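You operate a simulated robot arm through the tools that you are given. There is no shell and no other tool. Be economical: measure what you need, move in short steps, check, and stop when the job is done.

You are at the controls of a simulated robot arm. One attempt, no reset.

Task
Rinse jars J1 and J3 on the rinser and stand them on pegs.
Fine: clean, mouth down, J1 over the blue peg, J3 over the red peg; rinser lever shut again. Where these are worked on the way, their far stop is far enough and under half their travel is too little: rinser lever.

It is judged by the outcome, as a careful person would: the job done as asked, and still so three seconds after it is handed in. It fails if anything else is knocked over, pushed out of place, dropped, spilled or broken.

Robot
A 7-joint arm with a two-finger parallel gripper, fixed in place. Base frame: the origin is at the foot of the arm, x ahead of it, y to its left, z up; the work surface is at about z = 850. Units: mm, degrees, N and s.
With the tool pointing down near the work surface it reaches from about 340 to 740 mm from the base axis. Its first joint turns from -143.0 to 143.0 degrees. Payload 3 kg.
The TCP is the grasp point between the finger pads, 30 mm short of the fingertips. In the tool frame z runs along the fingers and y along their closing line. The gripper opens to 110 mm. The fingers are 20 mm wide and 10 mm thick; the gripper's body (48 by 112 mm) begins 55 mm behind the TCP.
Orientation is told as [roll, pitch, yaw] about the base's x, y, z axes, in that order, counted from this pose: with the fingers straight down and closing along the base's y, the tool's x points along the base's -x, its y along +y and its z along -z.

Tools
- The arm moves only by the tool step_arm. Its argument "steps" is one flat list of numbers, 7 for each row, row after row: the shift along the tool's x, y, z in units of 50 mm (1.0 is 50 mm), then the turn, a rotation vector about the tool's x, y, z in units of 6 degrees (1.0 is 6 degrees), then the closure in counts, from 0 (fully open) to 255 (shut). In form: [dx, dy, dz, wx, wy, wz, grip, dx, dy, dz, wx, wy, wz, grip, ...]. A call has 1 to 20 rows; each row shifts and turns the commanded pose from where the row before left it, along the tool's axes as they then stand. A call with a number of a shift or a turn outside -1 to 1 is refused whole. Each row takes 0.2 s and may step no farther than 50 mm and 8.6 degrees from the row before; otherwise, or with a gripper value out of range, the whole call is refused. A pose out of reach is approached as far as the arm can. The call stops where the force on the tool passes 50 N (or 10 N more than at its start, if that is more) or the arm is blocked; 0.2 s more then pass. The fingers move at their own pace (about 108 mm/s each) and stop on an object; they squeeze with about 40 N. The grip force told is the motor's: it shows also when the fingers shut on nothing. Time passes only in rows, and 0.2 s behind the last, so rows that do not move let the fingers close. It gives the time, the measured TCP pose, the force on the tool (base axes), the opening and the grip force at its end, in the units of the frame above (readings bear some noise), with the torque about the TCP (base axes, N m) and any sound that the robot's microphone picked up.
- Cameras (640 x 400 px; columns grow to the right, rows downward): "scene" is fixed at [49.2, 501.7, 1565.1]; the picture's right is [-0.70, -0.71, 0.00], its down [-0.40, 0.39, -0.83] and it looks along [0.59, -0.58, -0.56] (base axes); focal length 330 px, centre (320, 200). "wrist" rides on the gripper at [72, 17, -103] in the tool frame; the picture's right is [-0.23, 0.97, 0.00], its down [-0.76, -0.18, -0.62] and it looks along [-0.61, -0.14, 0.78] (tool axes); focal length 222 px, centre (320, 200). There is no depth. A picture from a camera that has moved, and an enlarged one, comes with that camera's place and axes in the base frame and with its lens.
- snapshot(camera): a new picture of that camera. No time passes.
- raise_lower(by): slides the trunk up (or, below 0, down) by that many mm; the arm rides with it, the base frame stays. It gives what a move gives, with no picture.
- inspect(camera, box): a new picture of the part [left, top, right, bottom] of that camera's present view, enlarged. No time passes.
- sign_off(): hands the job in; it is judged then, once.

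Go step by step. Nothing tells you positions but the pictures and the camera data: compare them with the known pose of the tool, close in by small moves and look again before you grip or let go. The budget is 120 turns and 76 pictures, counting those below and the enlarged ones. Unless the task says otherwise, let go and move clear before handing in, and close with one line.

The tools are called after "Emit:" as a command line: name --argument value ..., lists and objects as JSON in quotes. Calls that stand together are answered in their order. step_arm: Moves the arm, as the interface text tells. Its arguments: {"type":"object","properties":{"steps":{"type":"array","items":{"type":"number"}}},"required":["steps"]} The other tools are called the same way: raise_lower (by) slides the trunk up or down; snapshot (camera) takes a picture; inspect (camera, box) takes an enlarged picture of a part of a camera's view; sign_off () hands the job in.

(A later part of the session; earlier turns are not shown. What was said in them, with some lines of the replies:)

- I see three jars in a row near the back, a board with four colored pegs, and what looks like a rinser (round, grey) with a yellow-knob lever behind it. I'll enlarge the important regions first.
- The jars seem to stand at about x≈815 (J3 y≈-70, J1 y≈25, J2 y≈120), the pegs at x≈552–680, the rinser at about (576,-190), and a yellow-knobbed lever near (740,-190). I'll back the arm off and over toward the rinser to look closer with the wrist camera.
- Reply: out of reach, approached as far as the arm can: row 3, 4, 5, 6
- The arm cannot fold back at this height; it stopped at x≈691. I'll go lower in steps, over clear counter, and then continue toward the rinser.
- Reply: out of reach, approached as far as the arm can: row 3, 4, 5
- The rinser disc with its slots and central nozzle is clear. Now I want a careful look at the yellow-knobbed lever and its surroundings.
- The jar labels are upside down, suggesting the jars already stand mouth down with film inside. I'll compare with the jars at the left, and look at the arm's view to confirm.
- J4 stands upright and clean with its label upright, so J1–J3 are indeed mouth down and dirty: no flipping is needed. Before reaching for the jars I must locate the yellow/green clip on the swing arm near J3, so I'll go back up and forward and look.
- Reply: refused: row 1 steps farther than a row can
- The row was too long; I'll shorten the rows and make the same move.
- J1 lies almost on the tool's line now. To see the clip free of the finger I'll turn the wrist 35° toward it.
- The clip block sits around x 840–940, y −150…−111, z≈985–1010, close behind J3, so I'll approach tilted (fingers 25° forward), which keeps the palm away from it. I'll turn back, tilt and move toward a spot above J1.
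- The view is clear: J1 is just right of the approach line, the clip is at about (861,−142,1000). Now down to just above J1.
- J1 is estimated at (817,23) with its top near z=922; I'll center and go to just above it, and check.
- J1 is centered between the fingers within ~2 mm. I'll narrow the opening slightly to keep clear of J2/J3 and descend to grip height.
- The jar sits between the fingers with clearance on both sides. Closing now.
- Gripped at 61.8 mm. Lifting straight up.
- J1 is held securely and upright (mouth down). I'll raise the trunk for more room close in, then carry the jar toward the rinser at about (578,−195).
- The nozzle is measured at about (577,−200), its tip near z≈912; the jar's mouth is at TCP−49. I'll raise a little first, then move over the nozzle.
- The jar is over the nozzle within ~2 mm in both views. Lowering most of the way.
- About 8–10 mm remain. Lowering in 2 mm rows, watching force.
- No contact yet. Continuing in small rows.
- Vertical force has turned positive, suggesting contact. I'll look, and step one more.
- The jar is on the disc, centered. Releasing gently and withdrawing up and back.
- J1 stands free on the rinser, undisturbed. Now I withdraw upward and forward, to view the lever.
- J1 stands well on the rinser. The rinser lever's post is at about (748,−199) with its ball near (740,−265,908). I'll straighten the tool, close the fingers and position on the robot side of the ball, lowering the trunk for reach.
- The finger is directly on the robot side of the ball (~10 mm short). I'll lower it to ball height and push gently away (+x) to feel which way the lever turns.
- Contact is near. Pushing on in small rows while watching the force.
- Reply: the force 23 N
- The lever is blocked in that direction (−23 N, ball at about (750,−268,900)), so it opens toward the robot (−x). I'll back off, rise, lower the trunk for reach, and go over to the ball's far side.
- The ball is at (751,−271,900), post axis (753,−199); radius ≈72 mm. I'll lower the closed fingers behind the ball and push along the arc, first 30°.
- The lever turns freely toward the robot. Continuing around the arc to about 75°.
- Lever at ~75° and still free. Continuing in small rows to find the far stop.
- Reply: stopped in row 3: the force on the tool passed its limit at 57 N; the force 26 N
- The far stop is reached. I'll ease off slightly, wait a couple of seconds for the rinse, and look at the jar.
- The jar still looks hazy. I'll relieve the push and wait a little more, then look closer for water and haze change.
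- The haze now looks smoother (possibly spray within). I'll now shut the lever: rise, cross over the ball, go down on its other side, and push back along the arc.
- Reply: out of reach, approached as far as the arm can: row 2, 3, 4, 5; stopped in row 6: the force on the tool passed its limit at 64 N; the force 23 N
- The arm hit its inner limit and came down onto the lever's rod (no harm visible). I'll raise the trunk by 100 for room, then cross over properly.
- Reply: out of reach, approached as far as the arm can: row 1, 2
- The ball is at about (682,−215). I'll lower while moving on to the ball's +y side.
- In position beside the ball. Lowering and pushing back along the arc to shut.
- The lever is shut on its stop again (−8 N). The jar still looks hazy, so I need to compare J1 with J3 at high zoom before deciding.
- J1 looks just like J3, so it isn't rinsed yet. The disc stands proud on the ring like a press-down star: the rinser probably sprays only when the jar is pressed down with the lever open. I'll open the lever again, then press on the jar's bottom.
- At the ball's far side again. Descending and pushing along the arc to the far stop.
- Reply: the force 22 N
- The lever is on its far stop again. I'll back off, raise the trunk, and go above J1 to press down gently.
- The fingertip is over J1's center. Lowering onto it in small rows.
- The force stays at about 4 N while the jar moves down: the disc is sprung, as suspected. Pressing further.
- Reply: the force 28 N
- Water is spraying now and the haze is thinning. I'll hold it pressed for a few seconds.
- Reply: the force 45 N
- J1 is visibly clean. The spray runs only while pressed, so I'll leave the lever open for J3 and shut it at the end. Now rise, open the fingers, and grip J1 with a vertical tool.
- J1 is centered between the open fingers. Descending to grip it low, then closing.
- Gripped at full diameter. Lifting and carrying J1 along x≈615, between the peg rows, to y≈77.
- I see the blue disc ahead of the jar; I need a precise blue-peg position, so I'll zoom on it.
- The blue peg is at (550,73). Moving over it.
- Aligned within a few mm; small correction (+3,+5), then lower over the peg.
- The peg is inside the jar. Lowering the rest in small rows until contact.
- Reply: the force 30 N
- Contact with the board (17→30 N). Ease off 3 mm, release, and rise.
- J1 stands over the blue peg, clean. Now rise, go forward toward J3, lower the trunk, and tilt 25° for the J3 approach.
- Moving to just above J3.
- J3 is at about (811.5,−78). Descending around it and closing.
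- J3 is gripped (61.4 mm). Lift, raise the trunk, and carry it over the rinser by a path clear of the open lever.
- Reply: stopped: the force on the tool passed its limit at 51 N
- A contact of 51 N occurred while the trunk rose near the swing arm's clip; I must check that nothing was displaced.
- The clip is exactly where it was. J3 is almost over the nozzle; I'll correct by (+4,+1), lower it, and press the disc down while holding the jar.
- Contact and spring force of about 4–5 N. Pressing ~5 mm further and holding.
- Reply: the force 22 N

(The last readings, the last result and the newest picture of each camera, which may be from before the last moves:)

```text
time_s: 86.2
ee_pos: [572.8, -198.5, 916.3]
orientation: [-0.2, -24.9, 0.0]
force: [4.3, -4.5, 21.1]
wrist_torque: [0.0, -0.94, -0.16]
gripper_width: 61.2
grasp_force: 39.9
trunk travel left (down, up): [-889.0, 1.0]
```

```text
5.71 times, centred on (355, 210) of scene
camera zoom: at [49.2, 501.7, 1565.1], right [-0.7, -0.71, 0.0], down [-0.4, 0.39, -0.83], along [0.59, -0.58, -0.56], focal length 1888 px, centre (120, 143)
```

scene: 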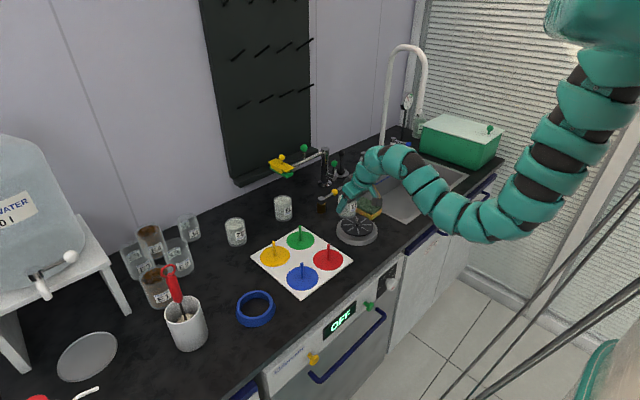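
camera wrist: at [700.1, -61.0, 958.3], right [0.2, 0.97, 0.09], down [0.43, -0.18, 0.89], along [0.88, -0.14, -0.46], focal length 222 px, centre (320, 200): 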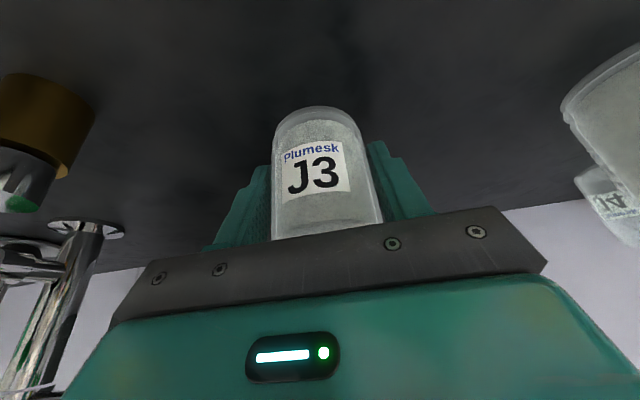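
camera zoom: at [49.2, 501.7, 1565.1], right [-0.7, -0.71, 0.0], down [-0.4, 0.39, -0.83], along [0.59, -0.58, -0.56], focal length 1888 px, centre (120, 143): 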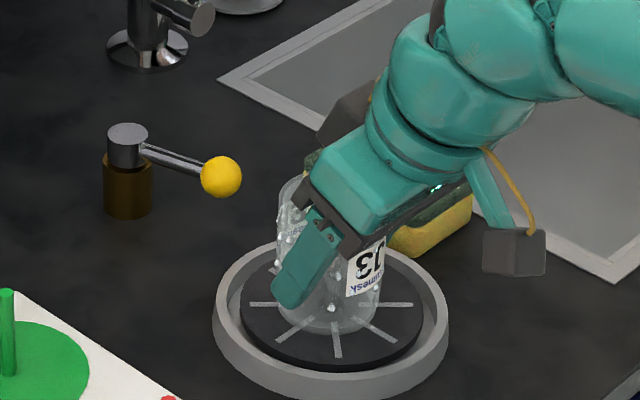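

J3 looks clean now. One more second pressed, then ease up, release it on the disc, and re-grip vertically.

Emit:
step_arm --steps '[0, 0, 0, 0, 0, 0, 255, 0, 0, 0, 0, 0, 0, 255, 0, 0, 0, 0, 0, 0, 255, 0, 0, 0, 0, 0, 0, 255, -0.025, 0, -0.054, 0, 0, 0, 255, -0.025, 0, -0.054, 0, 0, 0, 255, 0, 0, 0, 0, 0, 0, 255]'

Emit:
step_arm --steps '[-0.008, 0, -0.018, 0, 0, 0, 255, 0, 0, 0, 0, 0, 0, 220, 0, 0, 0, 0, 0, 0, 74, 0, 0, 0, 0, 0, 0, 74, 0, 0, 0, 0, 0, 0, 74]'

Emit:
step_arm --steps '[-0.19, 0, -0.408, 0, 0, 0, 74, -0.19, 0, -0.408, 0, 0, 0, 74, -0.5, 0, -0.25, 0, 0, 0, 74, -0.69, 0, 0.1, 0, 0, 0, 74, -0.5, 0, 0.15, 0, 0, 0, 74, 0, 0, 0, 0, 0.84, 0, 74, 0, 0, 0, 0, 0.84, 0, 74, 0, 0, 0, 0, 0.83, 0, 74, 0, 0, 0, 0, 0.83, 0, 74, 0, 0, 0, 0, 0.83, 0, 74]'

Emit:
snapshot --camera "wrist"

```text
time_s: 87.8
ee_pos: [572.6, -197.3, 920.8]
orientation: [-0.2, -24.7, 0.1]
force: [-2.9, 0.5, 3.6]
wrist_torque: [-0.01, -0.14, -0.02]
gripper_width: 61.5
grasp_force: 40.2
trunk travel left (down, up): [-889.0, 1.0]
```

```text
time_s: 89.0
ee_pos: [575.3, -197.6, 921.6]
orientation: [-0.1, -24.8, 0.1]
force: [0.1, 0.5, -0.1]
wrist_torque: [0.02, -0.01, 0.01]
gripper_width: 78.2
grasp_force: 0.1
trunk travel left (down, up): [-889.0, 1.0]
```

```text
time_s: 91.2
ee_pos: [651.9, -200.1, 1001.2]
orientation: [-0.1, 0.4, 0.1]
force: [-0.4, 0.2, -0.9]
wrist_torque: [0.0, -0.03, 0.02]
gripper_width: 78.4
grasp_force: 0.0
trunk travel left (down, up): [-889.0, 1.0]
```

```text
9 pictures are left
camera wrist: at [580.9, -183.8, 1105.8], right [0.23, 0.97, 0.0], down [0.77, -0.18, 0.62], along [0.6, -0.14, -0.79], focal length 222 px, centre (320, 200)
```

wrist: 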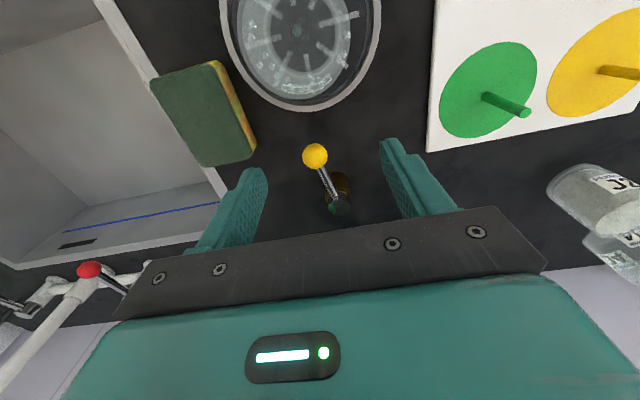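

J3 is clear and centered at about (578,−197). Going over it vertically, down, and gripping.

Emit:
step_arm --steps '[0.745, 0.025, 0, 0, 0, 0, 74, 0.745, 0.025, 0, 0, -0.05, 0, 74, 0, 0, 0.2, 0, 0, 0, 74]'

Emit:
snapshot --camera "wrist"

```text
time_s: 92.0
ee_pos: [578.7, -197.8, 992.5]
orientation: [-0.1, 0.0, 0.0]
force: [-0.2, -0.4, -0.3]
wrist_torque: [0.01, 0.0, 0.01]
gripper_width: 78.4
grasp_force: 0.1
trunk travel left (down, up): [-889.0, 1.0]
```

```text
8 pictures are left
camera wrist: at [505.0, -181.8, 1095.8], right [0.23, 0.97, 0.0], down [0.76, -0.18, 0.62], along [0.61, -0.14, -0.78], focal length 222 px, centre (320, 200)
```

wrist: 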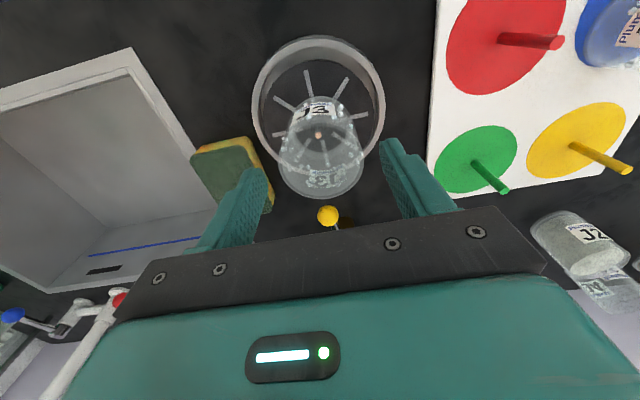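

Centered. Descend, grip, lift, and carry J3 to above the red peg.

Emit:
step_arm --steps '[0, 0, 0.48, 0, 0, 0, 74, 0, 0, 0.48, 0, 0, 0, 74, 0, 0, 0.47, 0, 0, 0, 74, 0, 0, 0, 0, 0, 0, 255, 0, 0, 0, 0, 0, 0, 255, 0, 0, 0, 0, 0, 0, 255]'

Emit:
step_arm --steps '[0, 0, -0.5, 0, 0, 0, 255, 0, 0, -0.5, 0, 0, 0, 255, -0.37, 0.4, 0, 0, 0, 0, 255, -0.37, 0.6, 0, 0, 0, 0, 255, 0, 0.8, 0, 0, 0, 0, 255, 0, 0.8, 0, 0, 0, 0, 255, 0, 0.82, 0, 0, 0, 0, 255, 0.63, 0, 0.05, 0, 0, 0, 255, 0.63, 0, 0.05, 0, 0, 0, 255]'

Emit:
inspect --camera "scene" --box '[260, 205, 380, 295]'

```text
time_s: 93.4
ee_pos: [576.4, -198.5, 922.0]
orientation: [-0.1, -0.2, 0.0]
force: [0.3, 1.8, 1.2]
wrist_torque: [0.03, 0.07, -0.01]
gripper_width: 62.1
grasp_force: 39.5
trunk travel left (down, up): [-889.0, 1.0]
```

```text
time_s: 95.4
ee_pos: [550.1, -26.4, 962.7]
orientation: [-0.2, -0.1, 0.1]
force: [0.2, 0.8, -0.9]
wrist_torque: [-0.03, -0.02, 0.02]
gripper_width: 62.5
grasp_force: 40.6
trunk travel left (down, up): [-889.0, 1.0]
```

```text
4.44 times, centred on (320, 250) of scene
camera zoom: at [49.2, 501.7, 1565.1], right [-0.7, -0.71, 0.0], down [-0.4, 0.39, -0.83], along [0.59, -0.58, -0.56], focal length 1469 px, centre (320, -22)
```

zoom: 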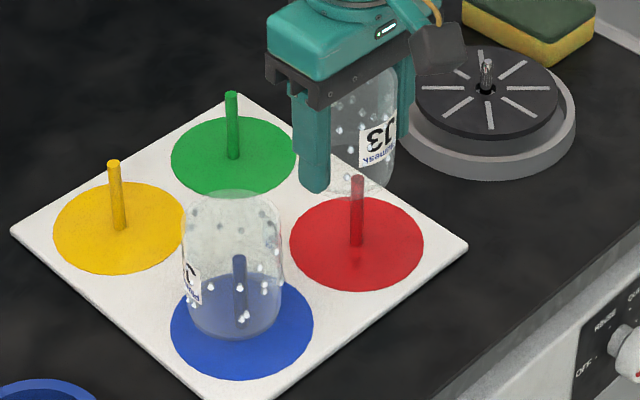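

J1 stands well over blue, and J3 is aligned with the red peg within ~4 mm. Lowering.

Emit:
step_arm --steps '[-0.03, 0.04, 0.2, 0, 0, 0, 255, 0, 0, 0.32, 0, 0, 0, 255, 0, 0, 0.32, 0, 0, 0, 255, 0, 0, 0.3, 0, 0, 0, 255]'

Emit:
step_arm --steps '[0, 0, 0.04, 0, 0, 0, 255, 0, 0, 0.04, 0, 0, 0, 255]'

Emit:
step_arm --steps '[0, 0, 0.03, 0, 0, 0, 255]'

```text
time_s: 96.4
ee_pos: [554.5, -21.9, 905.3]
orientation: [-0.1, -0.1, 0.0]
force: [-0.2, 0.2, -0.6]
wrist_torque: [-0.02, 0.02, 0.0]
gripper_width: 62.3
grasp_force: 39.9
trunk travel left (down, up): [-889.0, 1.0]
```

```text
time_s: 97.0
ee_pos: [553.9, -23.4, 903.7]
orientation: [-0.2, -0.1, 0.1]
force: [-0.3, -0.4, -0.7]
wrist_torque: [-0.05, 0.02, -0.02]
gripper_width: 61.9
grasp_force: 39.8
trunk travel left (down, up): [-889.0, 1.0]
```

```text
time_s: 97.4
ee_pos: [552.1, -23.3, 902.8]
orientation: [-0.1, -0.1, 0.1]
force: [0.5, -0.2, -1.3]
wrist_torque: [0.0, 0.01, 0.0]
gripper_width: 62.3
grasp_force: 39.9
trunk travel left (down, up): [-889.0, 1.0]
```

Emit:
step_arm --steps '[0, -0.06, 0.03, 0, 0, 0, 255, 0, 0, 0.03, 0, 0, 0, 255]'

Emit:
step_arm --steps '[0, 0, 0.03, 0, 0, 0, 255]'

Emit:
step_arm --steps '[0, 0, 0.03, 0, 0, 0, 255]'

```text
time_s: 98.0
ee_pos: [552.4, -27.7, 899.7]
orientation: [-0.1, -0.1, 0.0]
force: [0.1, 1.4, -1.5]
wrist_torque: [0.01, -0.01, -0.01]
gripper_width: 62.1
grasp_force: 39.6
trunk travel left (down, up): [-889.0, 1.0]
```

```text
time_s: 98.4
ee_pos: [553.0, -26.9, 900.8]
orientation: [-0.2, -0.2, 0.0]
force: [0.5, -2.6, 8.8]
wrist_torque: [-0.17, 0.24, 0.01]
gripper_width: 62.4
grasp_force: 40.3
trunk travel left (down, up): [-889.0, 1.0]
```

```text
time_s: 98.8
ee_pos: [552.2, -26.2, 900.2]
orientation: [0.0, -0.4, 0.1]
force: [3.6, -3.0, 27.6]
wrist_torque: [0.02, 0.45, 0.0]
gripper_width: 62.2
grasp_force: 39.8
trunk travel left (down, up): [-889.0, 1.0]
```

Contact with the board. Ease off, release, and check.

Emit:
step_arm --steps '[0, 0, -0.04, 0, 0, 0, 255, 0, 0, 0, 0, 0, 0, 220, 0, 0, 0, 0, 0, 0, 74, 0, 0, 0, 0, 0, 0, 74, 0, 0, 0, 0, 0, 0, 74, 0, 0, -0.65, 0, 0, 0, 74, 0, 0, -0.65, 0, 0, 0, 74]'

Emit:
inspect --camera "scene" --box '[260, 205, 380, 295]'

```text
time_s: 100.4
ee_pos: [552.7, -26.3, 966.0]
orientation: [-0.1, 0.0, -0.1]
force: [-0.5, 0.1, 0.2]
wrist_torque: [0.02, 0.0, -0.02]
gripper_width: 78.1
grasp_force: 0.0
trunk travel left (down, up): [-889.0, 1.0]
```

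```text
4.44 times, centred on (320, 250) of scene
camera zoom: at [49.2, 501.7, 1565.1], right [-0.7, -0.71, 0.0], down [-0.4, 0.39, -0.83], along [0.59, -0.58, -0.56], focal length 1469 px, centre (320, -22)
```

zoom: 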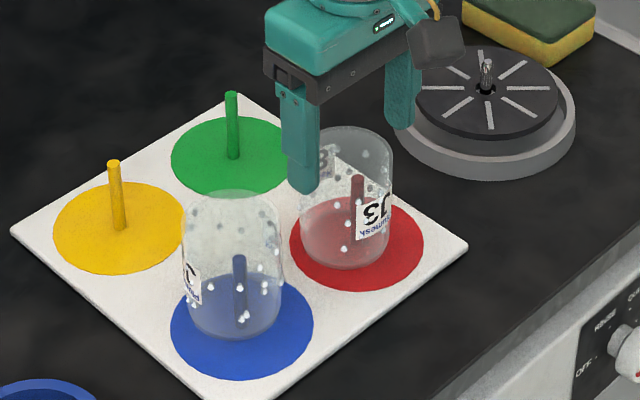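

Both jars stand clean on their pegs. Now shut the lever: move away up and forward, close the fingers, and set the trunk as before.

Emit:
step_arm --steps '[0, 0, -0.2, 0, 0, 0, 74, -0.552, -0.376, -0.37, 0, 0, 0, 74, -0.552, -0.376, -0.37, 0, 0, 0, 74, -0.552, -0.376, -0.37, 0, 0, 0, 255, -0.552, -0.376, -0.37, 0, 0, 0, 255, -0.552, -0.376, -0.37, 0, 0, 0, 255]'

Emit:
raise_lower --by -105

Emit:
step_arm --steps '[0.08, -0.55, 0, 0, 0, 0, 255, 0.08, -0.55, 0, 0, 0, 0, 255]'

```text
time_s: 101.8
ee_pos: [689.2, -122.2, 1069.0]
orientation: [0.0, 0.1, 0.0]
force: [-0.5, -0.1, 0.3]
wrist_torque: [-0.01, 0.04, 0.01]
gripper_width: 0.0
grasp_force: 38.3
trunk travel left (down, up): [-889.0, 1.0]
```

```text
time_s: 103.2
ee_pos: [687.6, -121.2, 964.8]
orientation: [-0.1, -0.1, 0.2]
force: [1.1, 0.0, 0.3]
wrist_torque: [0.0, -0.01, -0.02]
gripper_width: 0.0
grasp_force: 37.7
trunk travel left (down, up): [-784.0, 106.0]
```

```text
time_s: 103.8
ee_pos: [680.1, -176.6, 963.9]
orientation: [-0.2, -0.1, 0.1]
force: [-0.6, 0.7, 0.4]
wrist_torque: [0.04, -0.02, 0.0]
gripper_width: 0.0
grasp_force: 37.7
trunk travel left (down, up): [-784.0, 106.0]
```

Positioned beside the ball as before. Lowering and pushing the lever back to shut.

Emit:
step_arm --steps '[-0.02, 0.03, 0.5, 0, 0, 0, 255, -0.02, 0, 0.5, 0, 0, 0, 255, -0.02, -0.25, 0, 0, 0, 0, 255, -0.02, -0.25, 0, 0, 0, 0, 255, -0.03, -0.18, 0, 0, 0, 0, 255, -0.03, -0.18, 0, 0, 0, 0, 255, -0.07, -0.16, 0, 0, 0, 0, 255, -0.07, -0.16, 0, 0, 0, 0, 255, -0.11, -0.145, 0, 0, 0, 0, 255, -0.11, -0.145, 0, 0, 0, 0, 255, -0.145, -0.105, 0, 0, 0, 0, 255, -0.145, -0.105, 0, 0, 0, 0, 255, -0.09, -0.04, 0, 0, 0, 0, 255, -0.09, -0.04, 0, 0, 0, 0, 255]'

```text
time_s: 106.8
ee_pos: [727.5, -262.6, 914.0]
orientation: [-0.1, 0.1, 0.2]
force: [-1.9, 1.6, -0.8]
wrist_torque: [0.02, 0.06, 0.04]
gripper_width: 0.0
grasp_force: 38.0
trunk travel left (down, up): [-784.0, 106.0]
```

Nearly at the stop; pressing a few mm more until the stop resists.

Emit:
step_arm --steps '[-0.05, 0, 0, 0, 0, 0, 255, -0.05, 0, 0, 0, 0, 0, 255]'

```text
time_s: 107.4
ee_pos: [728.7, -264.1, 912.9]
orientation: [-0.2, 0.5, 0.0]
force: [-29.6, 6.4, -12.3]
wrist_torque: [0.15, 0.48, -0.04]
gripper_width: 0.0
grasp_force: 37.8
trunk travel left (down, up): [-784.0, 106.0]
```

The stop resists at 30 N, so the lever is shut. Backing off, rising clear, and checking the whole scene.

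Emit:
step_arm --steps '[0.2, 0, 0, 0, 0, 0, 255, 0.2, 0, 0, 0, 0, 0, 255, 0, 0, -0.8, 0, 0, 0, 255, 0, 0, -0.8, 0, 0, 0, 200, 0, 0, -0.6, 0, 0, 0, 200]'

Emit:
snapshot --camera "scene"

Emit:
inspect --camera "scene" --box '[240, 165, 400, 300]'

```text
time_s: 108.6
ee_pos: [713.7, -265.2, 1025.5]
orientation: [0.0, 0.0, 0.0]
force: [-0.5, 0.2, 1.0]
wrist_torque: [-0.02, -0.01, 0.0]
gripper_width: 23.7
grasp_force: 0.1
trunk travel left (down, up): [-784.0, 106.0]
```

```text
5 pictures are left
```

scene: 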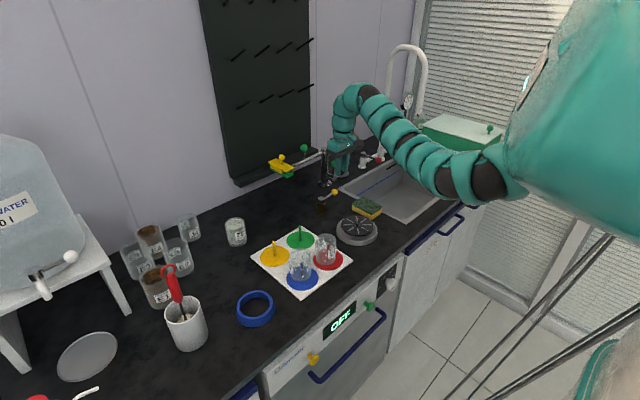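

```text
2.96 times, centred on (320, 232) of scene
camera zoom: at [49.2, 501.7, 1565.1], right [-0.7, -0.71, 0.0], down [-0.4, 0.39, -0.83], along [0.59, -0.58, -0.56], focal length 979 px, centre (320, 104)
```

zoom: 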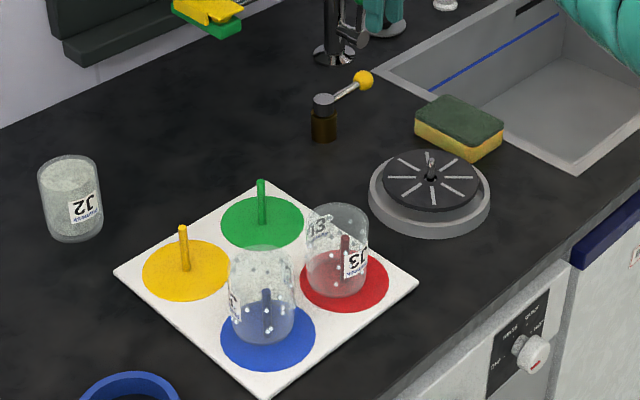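

J1 is clean and mouth down over the blue peg, J3 likewise over the red peg. The lever is shut, everything else is in place and the arm is clear, so I'm handing in.

Emit:
sign_off

```text
The job is handed in.
```

J1 and J3 are rinsed clean and standing mouth down, J1 over the blue peg and J3 over the red peg. The rinser lever is shut again, and the last picture showed nothing else moved.
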